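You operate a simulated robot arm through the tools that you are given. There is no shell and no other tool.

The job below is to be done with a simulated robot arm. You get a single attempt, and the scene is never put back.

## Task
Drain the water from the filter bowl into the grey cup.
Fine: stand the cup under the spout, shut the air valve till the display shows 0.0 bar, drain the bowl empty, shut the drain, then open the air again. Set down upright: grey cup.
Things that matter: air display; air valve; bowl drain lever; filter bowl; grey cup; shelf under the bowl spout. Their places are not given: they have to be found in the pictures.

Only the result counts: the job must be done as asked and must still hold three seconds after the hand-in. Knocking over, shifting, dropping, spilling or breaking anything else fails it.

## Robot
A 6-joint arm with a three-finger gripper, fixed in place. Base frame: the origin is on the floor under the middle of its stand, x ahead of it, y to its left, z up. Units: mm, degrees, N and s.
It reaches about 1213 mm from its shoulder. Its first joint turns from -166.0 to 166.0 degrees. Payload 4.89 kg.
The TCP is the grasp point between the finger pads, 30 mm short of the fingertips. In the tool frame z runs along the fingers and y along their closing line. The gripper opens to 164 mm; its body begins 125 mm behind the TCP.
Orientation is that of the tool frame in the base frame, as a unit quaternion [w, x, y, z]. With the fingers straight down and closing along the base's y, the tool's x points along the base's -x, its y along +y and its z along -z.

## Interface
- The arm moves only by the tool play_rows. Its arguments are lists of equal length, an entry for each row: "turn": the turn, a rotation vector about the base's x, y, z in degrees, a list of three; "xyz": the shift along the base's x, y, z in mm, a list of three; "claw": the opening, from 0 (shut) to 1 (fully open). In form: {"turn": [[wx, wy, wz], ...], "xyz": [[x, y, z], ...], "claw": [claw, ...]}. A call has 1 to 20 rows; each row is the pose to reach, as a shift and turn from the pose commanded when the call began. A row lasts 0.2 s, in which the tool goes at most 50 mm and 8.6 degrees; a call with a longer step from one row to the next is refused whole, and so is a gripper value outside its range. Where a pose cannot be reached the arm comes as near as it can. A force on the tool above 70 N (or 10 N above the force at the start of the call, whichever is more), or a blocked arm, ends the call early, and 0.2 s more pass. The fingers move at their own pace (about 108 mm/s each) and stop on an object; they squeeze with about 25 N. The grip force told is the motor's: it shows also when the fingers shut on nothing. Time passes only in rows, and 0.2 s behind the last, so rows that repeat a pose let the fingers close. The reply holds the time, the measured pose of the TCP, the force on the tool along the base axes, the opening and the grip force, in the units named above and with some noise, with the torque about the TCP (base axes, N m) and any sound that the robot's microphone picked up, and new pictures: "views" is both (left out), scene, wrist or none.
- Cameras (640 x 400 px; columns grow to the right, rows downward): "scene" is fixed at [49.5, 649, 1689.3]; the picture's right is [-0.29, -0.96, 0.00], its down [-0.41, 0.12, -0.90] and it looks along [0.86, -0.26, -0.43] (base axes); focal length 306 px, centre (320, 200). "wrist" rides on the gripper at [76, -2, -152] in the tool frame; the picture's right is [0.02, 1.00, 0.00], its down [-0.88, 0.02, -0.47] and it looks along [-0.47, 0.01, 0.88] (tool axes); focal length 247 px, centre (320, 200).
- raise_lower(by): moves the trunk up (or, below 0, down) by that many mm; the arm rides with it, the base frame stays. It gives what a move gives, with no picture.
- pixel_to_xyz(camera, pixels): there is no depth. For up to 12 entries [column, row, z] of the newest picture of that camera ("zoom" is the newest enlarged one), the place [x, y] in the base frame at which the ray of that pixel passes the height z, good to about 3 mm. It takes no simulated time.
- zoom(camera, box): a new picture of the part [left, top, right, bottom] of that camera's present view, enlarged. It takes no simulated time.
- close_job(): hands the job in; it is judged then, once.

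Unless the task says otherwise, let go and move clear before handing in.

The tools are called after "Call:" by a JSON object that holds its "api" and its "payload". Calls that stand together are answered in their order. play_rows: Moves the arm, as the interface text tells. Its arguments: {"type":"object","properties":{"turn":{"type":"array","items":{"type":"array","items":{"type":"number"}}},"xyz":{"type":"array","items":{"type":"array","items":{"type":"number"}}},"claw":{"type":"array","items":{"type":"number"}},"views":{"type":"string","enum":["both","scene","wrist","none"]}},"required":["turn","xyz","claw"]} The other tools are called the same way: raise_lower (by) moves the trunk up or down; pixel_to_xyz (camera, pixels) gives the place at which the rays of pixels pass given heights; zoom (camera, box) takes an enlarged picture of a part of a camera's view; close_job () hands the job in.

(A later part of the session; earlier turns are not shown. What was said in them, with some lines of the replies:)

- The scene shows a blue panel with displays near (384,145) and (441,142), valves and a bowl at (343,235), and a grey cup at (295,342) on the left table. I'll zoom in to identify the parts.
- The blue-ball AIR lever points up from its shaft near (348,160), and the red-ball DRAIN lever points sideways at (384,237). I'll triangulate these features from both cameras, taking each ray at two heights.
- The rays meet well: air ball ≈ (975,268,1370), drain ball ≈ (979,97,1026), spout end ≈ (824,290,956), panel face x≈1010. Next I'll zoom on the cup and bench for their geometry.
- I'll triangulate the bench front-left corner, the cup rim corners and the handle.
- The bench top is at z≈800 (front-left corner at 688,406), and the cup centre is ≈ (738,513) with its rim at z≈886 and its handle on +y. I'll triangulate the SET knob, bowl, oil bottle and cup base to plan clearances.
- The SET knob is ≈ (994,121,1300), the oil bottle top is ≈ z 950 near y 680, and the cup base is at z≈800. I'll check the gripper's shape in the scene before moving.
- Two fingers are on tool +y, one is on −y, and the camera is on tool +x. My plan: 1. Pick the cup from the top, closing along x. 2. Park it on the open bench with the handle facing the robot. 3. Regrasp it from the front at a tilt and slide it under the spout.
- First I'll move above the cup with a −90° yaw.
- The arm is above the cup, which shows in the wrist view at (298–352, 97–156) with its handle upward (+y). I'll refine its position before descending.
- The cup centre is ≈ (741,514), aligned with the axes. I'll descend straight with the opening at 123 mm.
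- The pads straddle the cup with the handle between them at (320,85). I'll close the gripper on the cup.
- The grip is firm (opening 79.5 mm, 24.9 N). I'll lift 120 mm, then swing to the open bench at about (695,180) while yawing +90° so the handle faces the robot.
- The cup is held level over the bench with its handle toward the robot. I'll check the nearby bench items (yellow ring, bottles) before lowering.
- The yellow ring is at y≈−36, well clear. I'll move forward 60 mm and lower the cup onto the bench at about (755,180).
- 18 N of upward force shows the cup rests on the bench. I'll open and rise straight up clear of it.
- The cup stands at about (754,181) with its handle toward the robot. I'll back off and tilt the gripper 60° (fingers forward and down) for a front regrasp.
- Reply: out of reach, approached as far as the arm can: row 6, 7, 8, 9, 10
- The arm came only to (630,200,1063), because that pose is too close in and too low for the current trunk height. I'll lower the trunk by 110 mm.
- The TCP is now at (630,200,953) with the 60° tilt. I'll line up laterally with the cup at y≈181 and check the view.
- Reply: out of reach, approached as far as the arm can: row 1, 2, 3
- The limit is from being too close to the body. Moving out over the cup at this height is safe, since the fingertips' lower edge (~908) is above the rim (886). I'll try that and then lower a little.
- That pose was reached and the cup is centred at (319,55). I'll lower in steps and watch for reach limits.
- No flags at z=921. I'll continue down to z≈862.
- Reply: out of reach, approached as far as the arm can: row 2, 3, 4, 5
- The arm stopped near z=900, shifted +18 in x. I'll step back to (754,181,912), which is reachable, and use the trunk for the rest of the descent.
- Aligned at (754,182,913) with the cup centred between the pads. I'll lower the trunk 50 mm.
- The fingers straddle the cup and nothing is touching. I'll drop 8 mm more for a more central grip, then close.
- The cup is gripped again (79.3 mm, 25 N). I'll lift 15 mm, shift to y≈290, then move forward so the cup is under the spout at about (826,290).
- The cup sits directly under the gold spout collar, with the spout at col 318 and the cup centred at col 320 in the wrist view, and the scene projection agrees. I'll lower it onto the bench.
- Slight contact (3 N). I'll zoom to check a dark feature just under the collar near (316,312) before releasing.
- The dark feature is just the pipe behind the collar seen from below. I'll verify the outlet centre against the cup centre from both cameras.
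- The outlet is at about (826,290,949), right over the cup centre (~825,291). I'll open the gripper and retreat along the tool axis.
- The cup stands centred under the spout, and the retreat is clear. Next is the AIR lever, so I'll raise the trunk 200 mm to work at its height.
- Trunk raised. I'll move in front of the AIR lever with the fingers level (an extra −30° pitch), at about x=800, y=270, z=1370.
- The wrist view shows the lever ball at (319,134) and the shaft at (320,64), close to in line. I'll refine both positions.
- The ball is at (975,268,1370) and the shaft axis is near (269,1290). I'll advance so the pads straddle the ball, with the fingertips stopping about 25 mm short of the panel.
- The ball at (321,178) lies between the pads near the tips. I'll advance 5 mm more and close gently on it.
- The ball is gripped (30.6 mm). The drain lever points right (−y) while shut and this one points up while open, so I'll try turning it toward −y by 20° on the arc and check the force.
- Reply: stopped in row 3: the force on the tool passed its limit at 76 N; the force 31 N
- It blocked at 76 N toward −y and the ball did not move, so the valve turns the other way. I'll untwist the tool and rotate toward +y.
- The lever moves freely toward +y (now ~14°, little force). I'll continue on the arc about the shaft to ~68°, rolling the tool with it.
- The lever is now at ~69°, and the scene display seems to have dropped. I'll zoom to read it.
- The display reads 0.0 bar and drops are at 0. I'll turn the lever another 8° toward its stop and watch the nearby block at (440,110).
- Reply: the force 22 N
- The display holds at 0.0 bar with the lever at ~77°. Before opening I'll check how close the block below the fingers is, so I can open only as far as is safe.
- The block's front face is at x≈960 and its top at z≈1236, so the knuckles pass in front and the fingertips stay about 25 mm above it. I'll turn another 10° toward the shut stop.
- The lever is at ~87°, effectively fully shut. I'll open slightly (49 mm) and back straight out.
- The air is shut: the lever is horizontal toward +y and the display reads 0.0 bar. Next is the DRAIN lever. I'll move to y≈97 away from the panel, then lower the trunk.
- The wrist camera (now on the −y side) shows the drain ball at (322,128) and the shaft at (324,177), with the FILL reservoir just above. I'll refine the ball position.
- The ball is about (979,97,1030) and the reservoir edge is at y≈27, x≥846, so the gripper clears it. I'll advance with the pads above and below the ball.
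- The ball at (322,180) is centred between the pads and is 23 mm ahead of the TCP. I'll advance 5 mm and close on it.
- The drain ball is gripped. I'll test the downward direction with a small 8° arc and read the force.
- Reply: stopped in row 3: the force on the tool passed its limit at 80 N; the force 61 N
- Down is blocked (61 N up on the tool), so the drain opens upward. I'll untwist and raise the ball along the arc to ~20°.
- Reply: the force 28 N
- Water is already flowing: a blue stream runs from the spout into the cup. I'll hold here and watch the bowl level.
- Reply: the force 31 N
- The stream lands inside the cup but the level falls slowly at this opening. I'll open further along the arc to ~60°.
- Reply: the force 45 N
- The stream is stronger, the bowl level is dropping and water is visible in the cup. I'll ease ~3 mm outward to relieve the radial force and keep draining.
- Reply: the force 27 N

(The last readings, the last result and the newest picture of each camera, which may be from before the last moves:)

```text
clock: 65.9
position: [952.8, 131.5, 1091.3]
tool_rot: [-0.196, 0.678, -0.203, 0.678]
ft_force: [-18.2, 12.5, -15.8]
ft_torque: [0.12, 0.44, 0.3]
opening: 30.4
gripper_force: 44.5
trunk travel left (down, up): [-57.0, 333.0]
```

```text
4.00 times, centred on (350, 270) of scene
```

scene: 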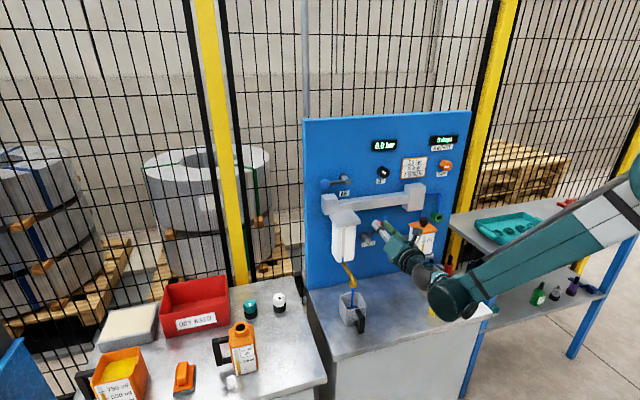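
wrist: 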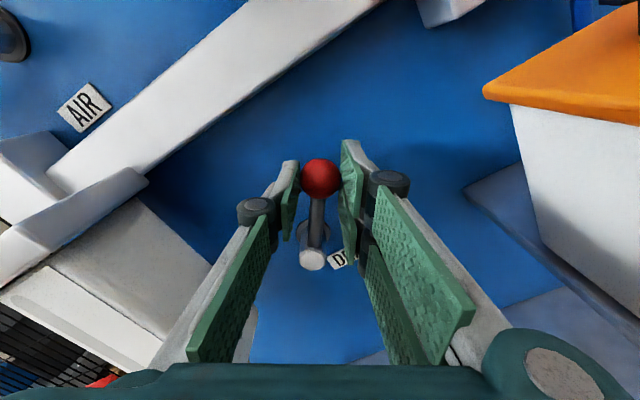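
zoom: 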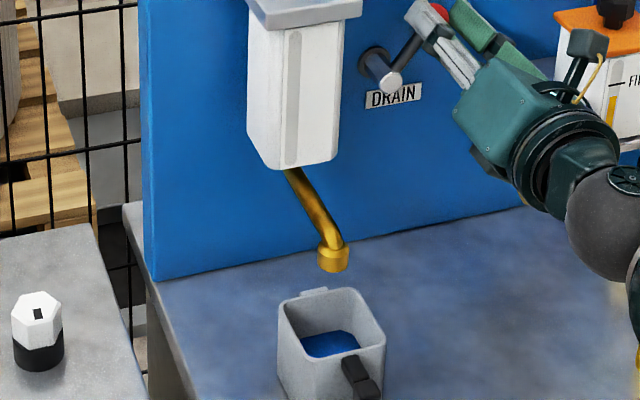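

The stream has stopped and the bowl's sight strip shows no blue. I'll zoom in closer to confirm it is empty.

Call:
{"api": "zoom", "payload": {"camera": "scene", "box": [325, 210, 365, 300]}}

Call:
{"api": "zoom", "payload": {"camera": "scene", "box": [325, 230, 365, 255]}}

Call:
{"api": "zoom", "payload": {"camera": "scene", "box": [330, 280, 370, 330]}}

```text
4.44 times, centred on (345, 255) of scene
```

zoom: 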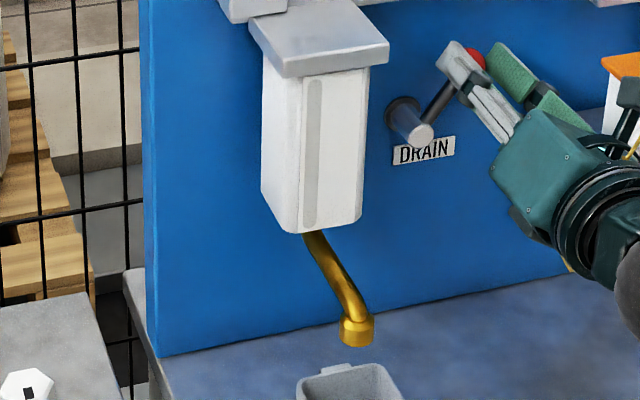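

```text
16.00 times, centred on (345, 242) of scene
```

zoom: 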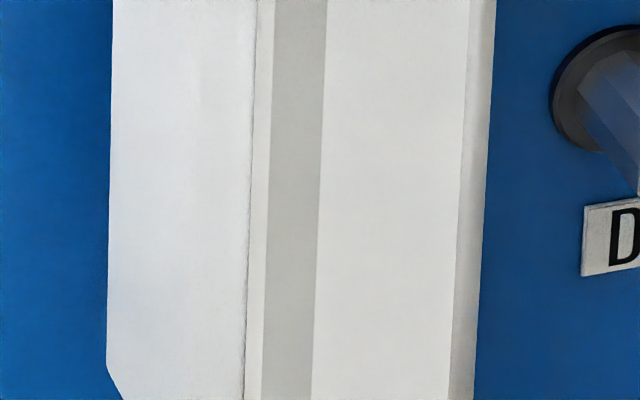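

```text
8.00 times, centred on (350, 305) of scene
```

zoom: 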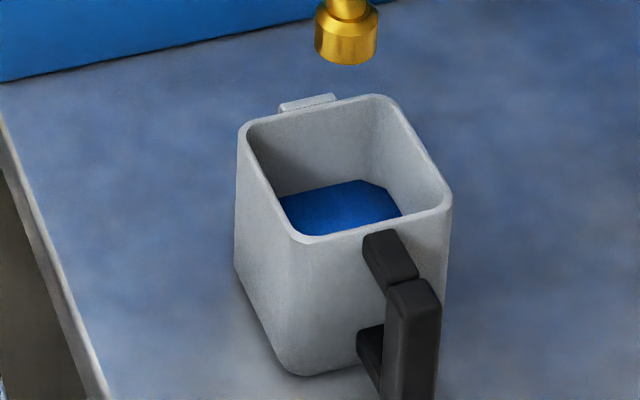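

The bowl is empty and the cup holds the water. I'll wait ~1.4 s for any last drips, then turn the lever back down to shut along the reverse arc.

Call:
{"api": "play_rows", "payload": {"turn": [[0, 0, 0], [0, 0, 0], [0, 0, 0], [0, 0, 0], [0, 0, 0], [0, 0, 0], [0, 0, 0], [6, 0, 0], [12, 0, 0], [18, 0, 0], [24, 0, 0], [30, 0, 0], [36, 0, 0], [42, 0, 0], [48, 0, 0], [54, 0, 0], [60, 0, 0], [62, 0, 0], [62, 0, 0]], "xyz": [[0, 0, 0], [0, 0, 0], [0, 0, 0], [0, 0, 0], [0, 0, 0], [0, 0, 0], [0, 0, 0], [0, -5.1, -7.5], [0, -10.7, -12], [0, -15.8, -17.1], [0, -20.3, -22.7], [0, -24.3, -28.8], [0, -27.5, -35.2], [0, -30.1, -42], [0, -32, -49], [0, -33.1, -56.1], [0, -33.5, -63.3], [0, -33.5, -65], [0, -33.5, -65]], "claw": [0.12, 0.12, 0.12, 0.12, 0.12, 0.12, 0.12, 0.12, 0.12, 0.12, 0.12, 0.12, 0.12, 0.12, 0.12, 0.12, 0.12, 0.12, 0.12], "views": "both"}}

Call:
{"api": "zoom", "payload": {"camera": "scene", "box": [320, 200, 420, 325]}}

```text
clock: 70.0
position: [951.6, 99.4, 1029.2]
tool_rot: [0.518, -0.48, 0.523, -0.477]
ft_force: [8.2, 5.9, 46.3]
ft_torque: [0.21, -1.14, 0.61]
opening: 30.8
gripper_force: 44.4
trunk travel left (down, up): [-57.0, 333.0]
stopped in row 19: the force on the tool passed its limit at 72 N (the readings are from after the stop); the commanded pose is now the measured one
```

scene: 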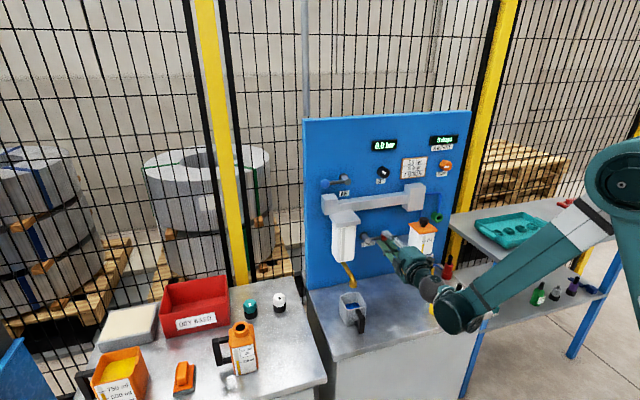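
wrist: 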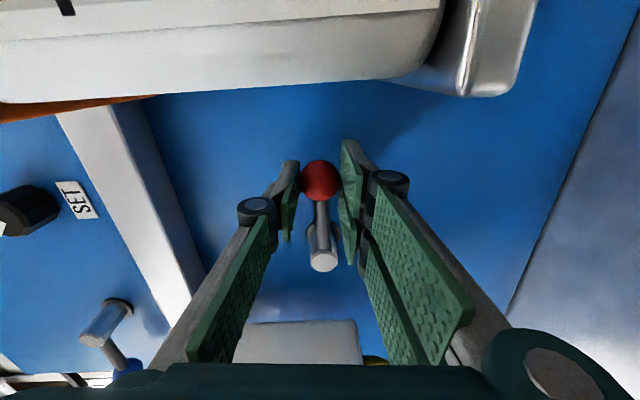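

```text
3.20 times, centred on (370, 262) of scene
```

zoom: 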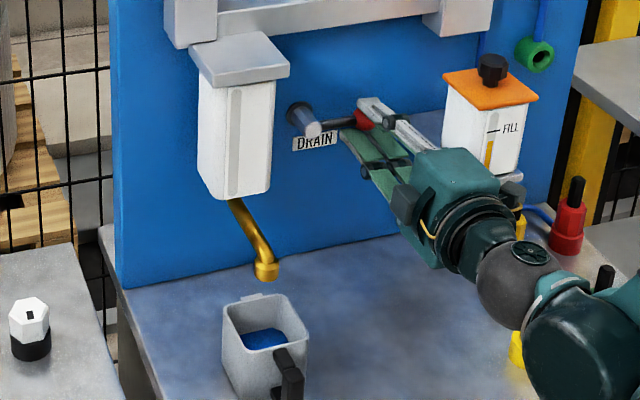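

The lever is firmly on its shut stop. I'll open the gripper and back straight out.

Call:
{"api": "play_rows", "payload": {"turn": [[0, 0, 0], [0, 0, 0], [0, 0, 0], [0, 0, 0], [0, 0, 0], [0, 0, 0], [0, 0, 0], [0, 0, 0], [0, 0, 0]], "xyz": [[0, 0, 0], [0, 0, 0], [0, 0, 0], [-15, 0, 0], [-50, 0, 0], [-95, 0, 0], [-140, 0, 0], [-185, 0, 0], [-185, 0, 0]], "claw": [0.25, 0.35, 0.4, 0.4, 0.4, 0.4, 0.4, 0.4, 0.4], "views": "both"}}

Call:
{"api": "zoom", "payload": {"camera": "scene", "box": [320, 200, 420, 325]}}

```text
clock: 72.0
position: [767.2, 101.0, 1025.3]
tool_rot: [0.518, -0.48, 0.524, -0.476]
ft_force: [0.4, 0.3, -0.7]
ft_torque: [0.02, -0.04, 0.02]
opening: 65.4
gripper_force: 0.1
trunk travel left (down, up): [-57.0, 333.0]
```

scene: 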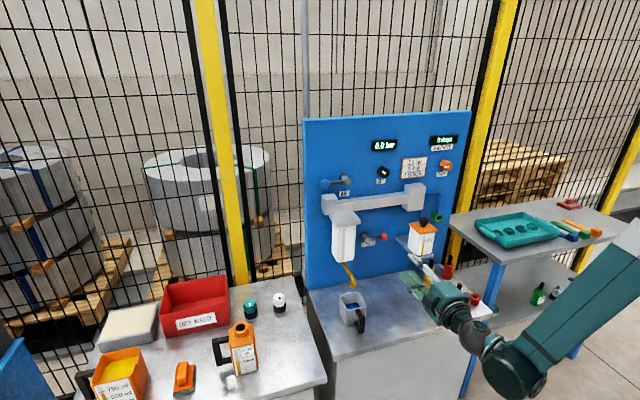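
wrist: 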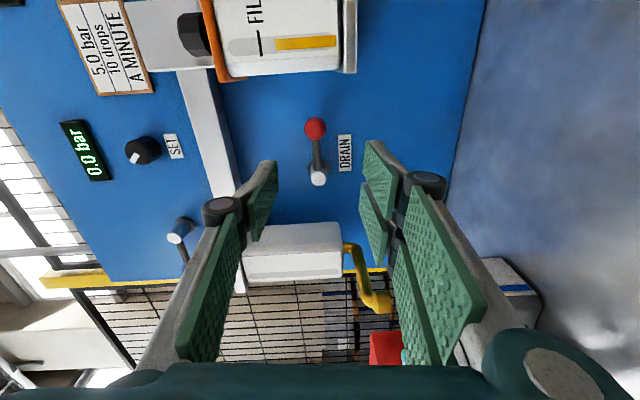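

```text
3.20 times, centred on (370, 262) of scene
```

zoom: 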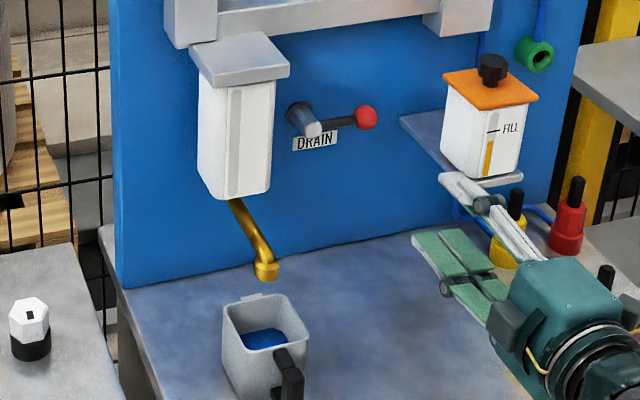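

The drain is shut with no stream, and the lever is back at horizontal. I'll raise the trunk 200 mm and return in front of the AIR lever.

Call:
{"api": "raise_lower", "payload": {"by": 200}}

Call:
{"api": "play_rows", "payload": {"turn": [[0, 0, 0], [0, 0, 0], [0, 0, 0], [0, 0, 0], [0, 0, 0], [0, 0, 0], [0, 0, 0], [0, 0, 0]], "xyz": [[0, 30, 12], [0, 70, 25], [0, 115, 40], [0, 160, 55], [0, 205, 65], [0, 235, 70], [0, 246, 70], [0, 246, 70]], "claw": [0.4, 0.4, 0.4, 0.4, 0.4, 0.4, 0.4, 0.4], "views": "both"}}

```text
clock: 74.2
position: [767.8, 99.0, 1225.2]
tool_rot: [0.518, -0.48, 0.524, -0.476]
ft_force: [0.2, 0.0, 0.2]
ft_torque: [0.01, 0.02, 0.01]
opening: 65.7
gripper_force: 0.1
trunk travel left (down, up): [-257.0, 133.0]
```

```text
clock: 76.0
position: [767.3, 346.5, 1297.9]
tool_rot: [0.517, -0.481, 0.523, -0.477]
ft_force: [0.0, -0.3, 0.0]
ft_torque: [0.05, -0.03, -0.07]
opening: 65.8
gripper_force: 0.1
trunk travel left (down, up): [-257.0, 133.0]
```

scene: 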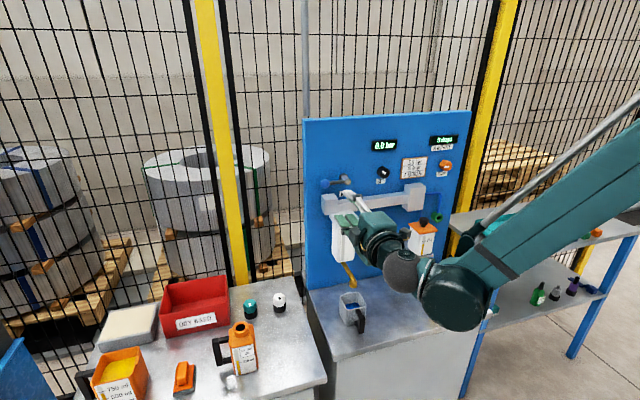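
wrist: 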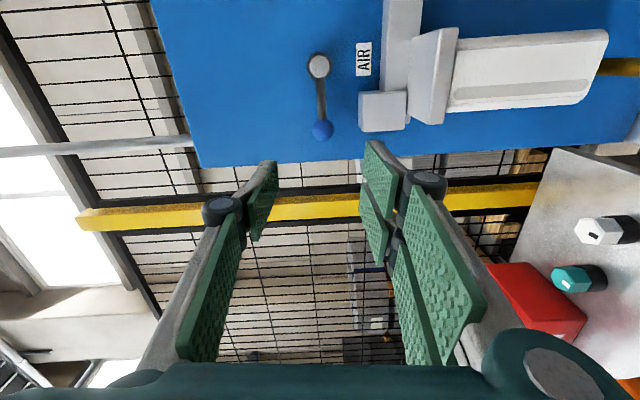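

The AIR ball is in view at (322,130). I'll narrow the opening to 49 mm for clearance over the block and advance to x≈945.

Call:
{"api": "play_rows", "payload": {"turn": [[0, 0, 0], [0, 0, 0], [0, 0, 0], [0, 0, 0], [0, 0, 0], [0, 0, 0], [0, 0, 0]], "xyz": [[35, 1, -1], [75, 1, -1], [110, 1, -1], [135, 1, -1], [155, 1, -1], [165, 1, -1], [165, 1, -1]], "claw": [0.35, 0.3, 0.3, 0.3, 0.3, 0.3, 0.3], "views": "wrist"}}

```text
clock: 77.5
position: [932.8, 347.4, 1294.6]
tool_rot: [0.518, -0.48, 0.524, -0.476]
ft_force: [0.6, 0.1, 0.1]
ft_torque: [-0.01, -0.02, -0.01]
opening: 49.2
gripper_force: 0.0
trunk travel left (down, up): [-257.0, 133.0]
```

wrist: 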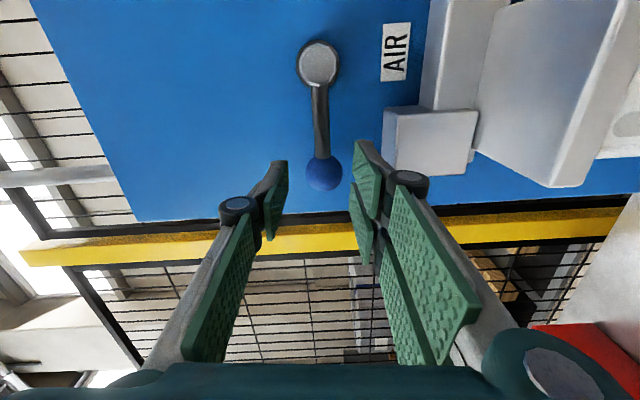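

The ball at (324,174) is between the pads. I'll advance 24 mm and close on it.

Call:
{"api": "play_rows", "payload": {"turn": [[0, 0, 0], [0, 0, 0], [0, 0, 0], [0, 0, 0], [0, 0, 0], [0, 0, 0], [0, 0, 0]], "xyz": [[12, 0, 0], [24, 0, 0], [24, 0, 0], [24, 0, 0], [24, 0, 0], [24, 0, 0], [24, 0, 0]], "claw": [0.3, 0.3, 0.25, 0.2, 0.15, 0.12, 0.12], "views": "wrist"}}

```text
clock: 79.2
position: [957.0, 347.6, 1294.2]
tool_rot: [0.518, -0.481, 0.523, -0.477]
ft_force: [5.0, 1.6, 1.4]
ft_torque: [-0.21, -0.01, -0.02]
opening: 30.6
gripper_force: 44.8
trunk travel left (down, up): [-257.0, 133.0]
```

wrist: 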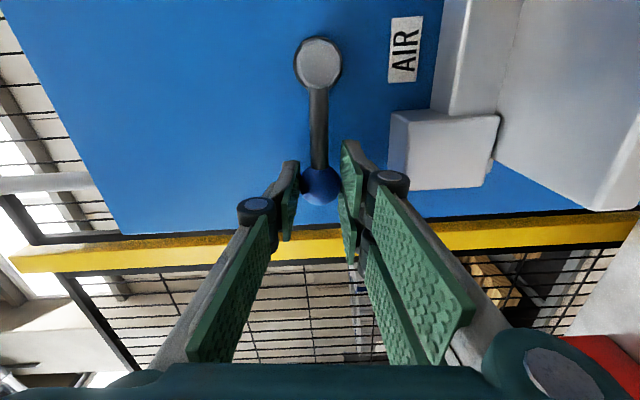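

The AIR ball is gripped. I'll rotate the lever back up along the reverse arc to vertical (open).

Call:
{"api": "play_rows", "payload": {"turn": [[6.8, 0, 0], [12.8, 0, 0], [18.8, 0, 0], [24.8, 0, 0], [30.8, 0, 0], [36.8, 0, 0], [42.8, 0, 0], [48.8, 0, 0], [54.8, 0, 0], [60.8, 0, 0], [66.8, 0, 0], [72.8, 0, 0], [78.8, 0, 0], [83.8, 0, 0], [86.8, 0, 0], [86.8, 0, 0]], "xyz": [[0, -0.4, 9.2], [0, -1.9, 17.3], [0, -4.3, 25.1], [0, -7.5, 32.7], [0, -11.5, 39.9], [0, -16.2, 46.6], [0, -21.6, 52.8], [0, -27.6, 58.4], [0, -34.2, 63.4], [0, -41.2, 67.6], [0, -48.7, 71.1], [0, -56.5, 73.8], [0, -64.5, 75.6], [0, -71.3, 76.5], [0, -76.7, 76.8], [0, -77.5, 76.8]], "claw": [0.12, 0.12, 0.12, 0.12, 0.12, 0.12, 0.12, 0.12, 0.12, 0.12, 0.12, 0.12, 0.12, 0.12, 0.12, 0.12], "views": "both"}}

Call:
{"api": "zoom", "payload": {"camera": "scene", "box": [320, 130, 420, 192]}}

```text
clock: 82.5
position: [958.4, 268.9, 1370.8]
tool_rot: [0.706, 0.007, 0.708, 0.014]
ft_force: [1.0, 5.9, -19.4]
ft_torque: [0.34, 0.4, 0.21]
opening: 30.3
gripper_force: 45.1
trunk travel left (down, up): [-257.0, 133.0]
```

scene: 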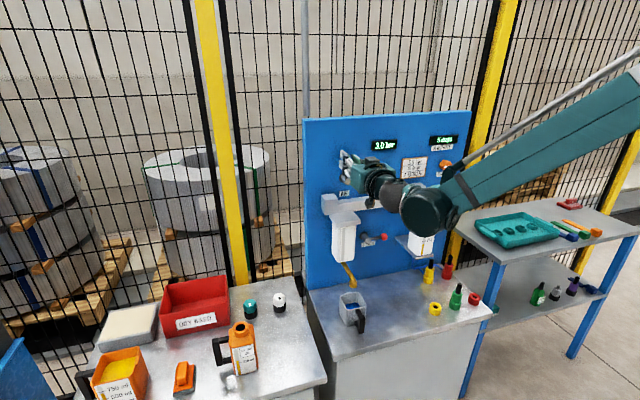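
wrist: 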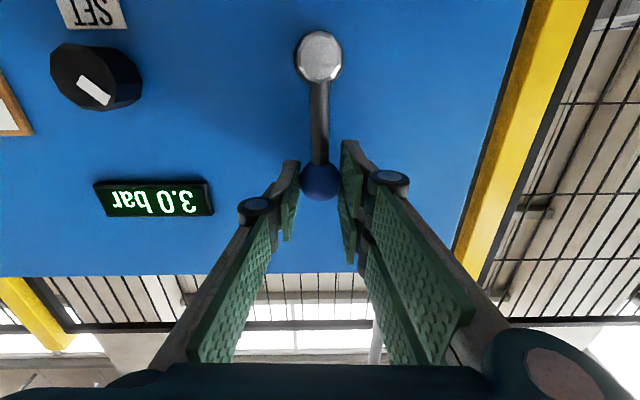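

```text
6.40 times, centred on (370, 161) of scene
```

zoom: 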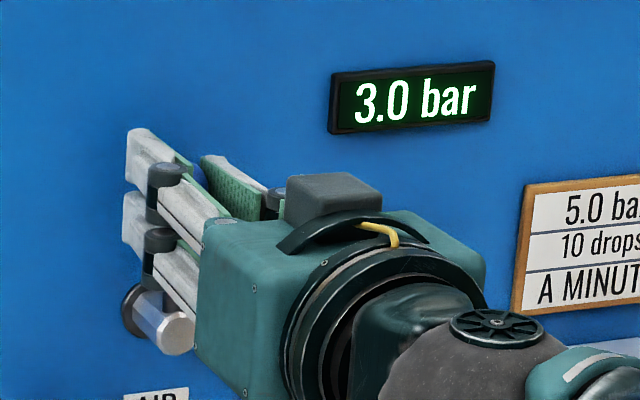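

The display is back to 3.0 bar and the ball is at its original y≈269. I'll release and back straight out.

Call:
{"api": "play_rows", "payload": {"turn": [[0, 0, 0], [0, 0, 0], [0, 0, 0], [0, 0, 0], [0, 0, 0], [0, 0, 0], [0, 0, 0], [0, 0, 0], [0, 0, 0], [0, 0, 0]], "xyz": [[0, 0, 0], [0, 0, 0], [0, 0, 0], [-15, 0, 0], [-50, 0, 0], [-95, 0, 0], [-140, 0, 0], [-185, 0, 0], [-230, 0, 0], [-250, 0, 0]], "claw": [0.25, 0.35, 0.4, 0.4, 0.4, 0.4, 0.4, 0.4, 0.4, 0.4], "views": "both"}}

Call:
{"api": "zoom", "payload": {"camera": "scene", "box": [320, 130, 420, 192]}}

Call:
{"api": "zoom", "payload": {"camera": "scene", "box": [310, 200, 430, 330]}}

```text
clock: 84.8
position: [707.2, 268.1, 1370.0]
tool_rot: [0.707, 0.008, 0.707, 0.013]
ft_force: [-0.5, -0.8, -0.2]
ft_torque: [-0.01, 0.0, 0.05]
opening: 65.6
gripper_force: 0.1
trunk travel left (down, up): [-257.0, 133.0]
```

scene: 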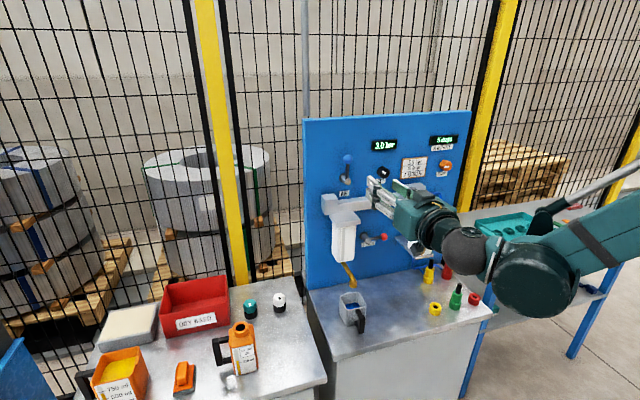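
wrist: 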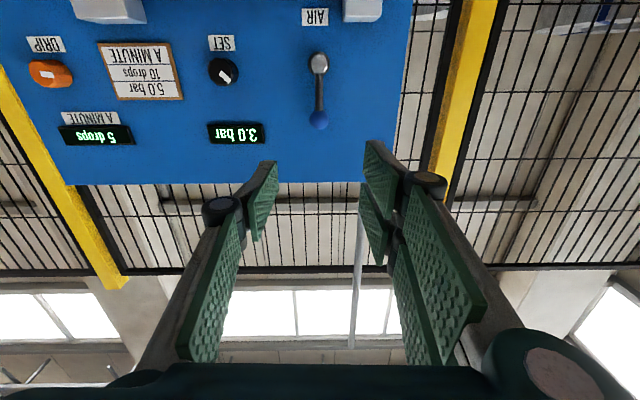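

```text
6.40 times, centred on (370, 161) of scene
```

zoom: 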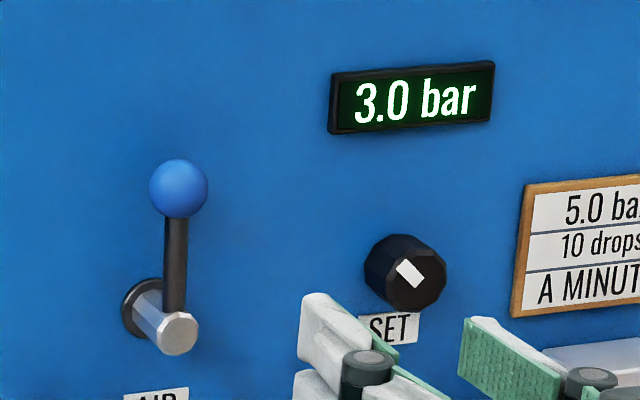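

```text
3.08 times, centred on (370, 265) of scene
```

zoom: 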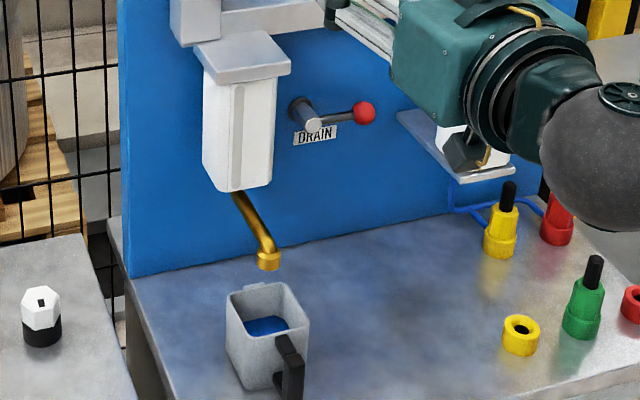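

The display reads 3.0 bar, the air lever is upright, and the drain lever is shut with no stream. The bowl is empty, and the cup stands upright on the shelf with the water in it. The gripper is clear, so I'm handing in.

Call:
{"api": "close_job", "payload": {}}

```text
The job is handed in.
```

The filter bowl's water is now in the grey cup, which stands upright under the spout. I've handed the job in; no verdict has come back.

- **Cup:** I moved it from the left table to the shelf under the spout, handle toward the robot. No water landed outside it in any picture.
- **Air off:** I turned the air lever to shut, and the display read 0.0 bar before I opened the drain.
- **Draining:** I held the drain open until the stream stopped and the bowl's level strip showed no blue.
- **Drain shut:** I turned the lever back to its stop. No stream was visible afterwards.
- **Air on:** I turned the air lever back up. The display returned to 3.0 bar and the drip display to 5 drops a minute, as at the start.

I first tried each lever the wrong way, pressing against its stop at about 76 N (air) and 80 N (drain) before the arm cut out. Both then turned normally, and I saw no damage. I saw nothing else moved or spilled in the last pictures.
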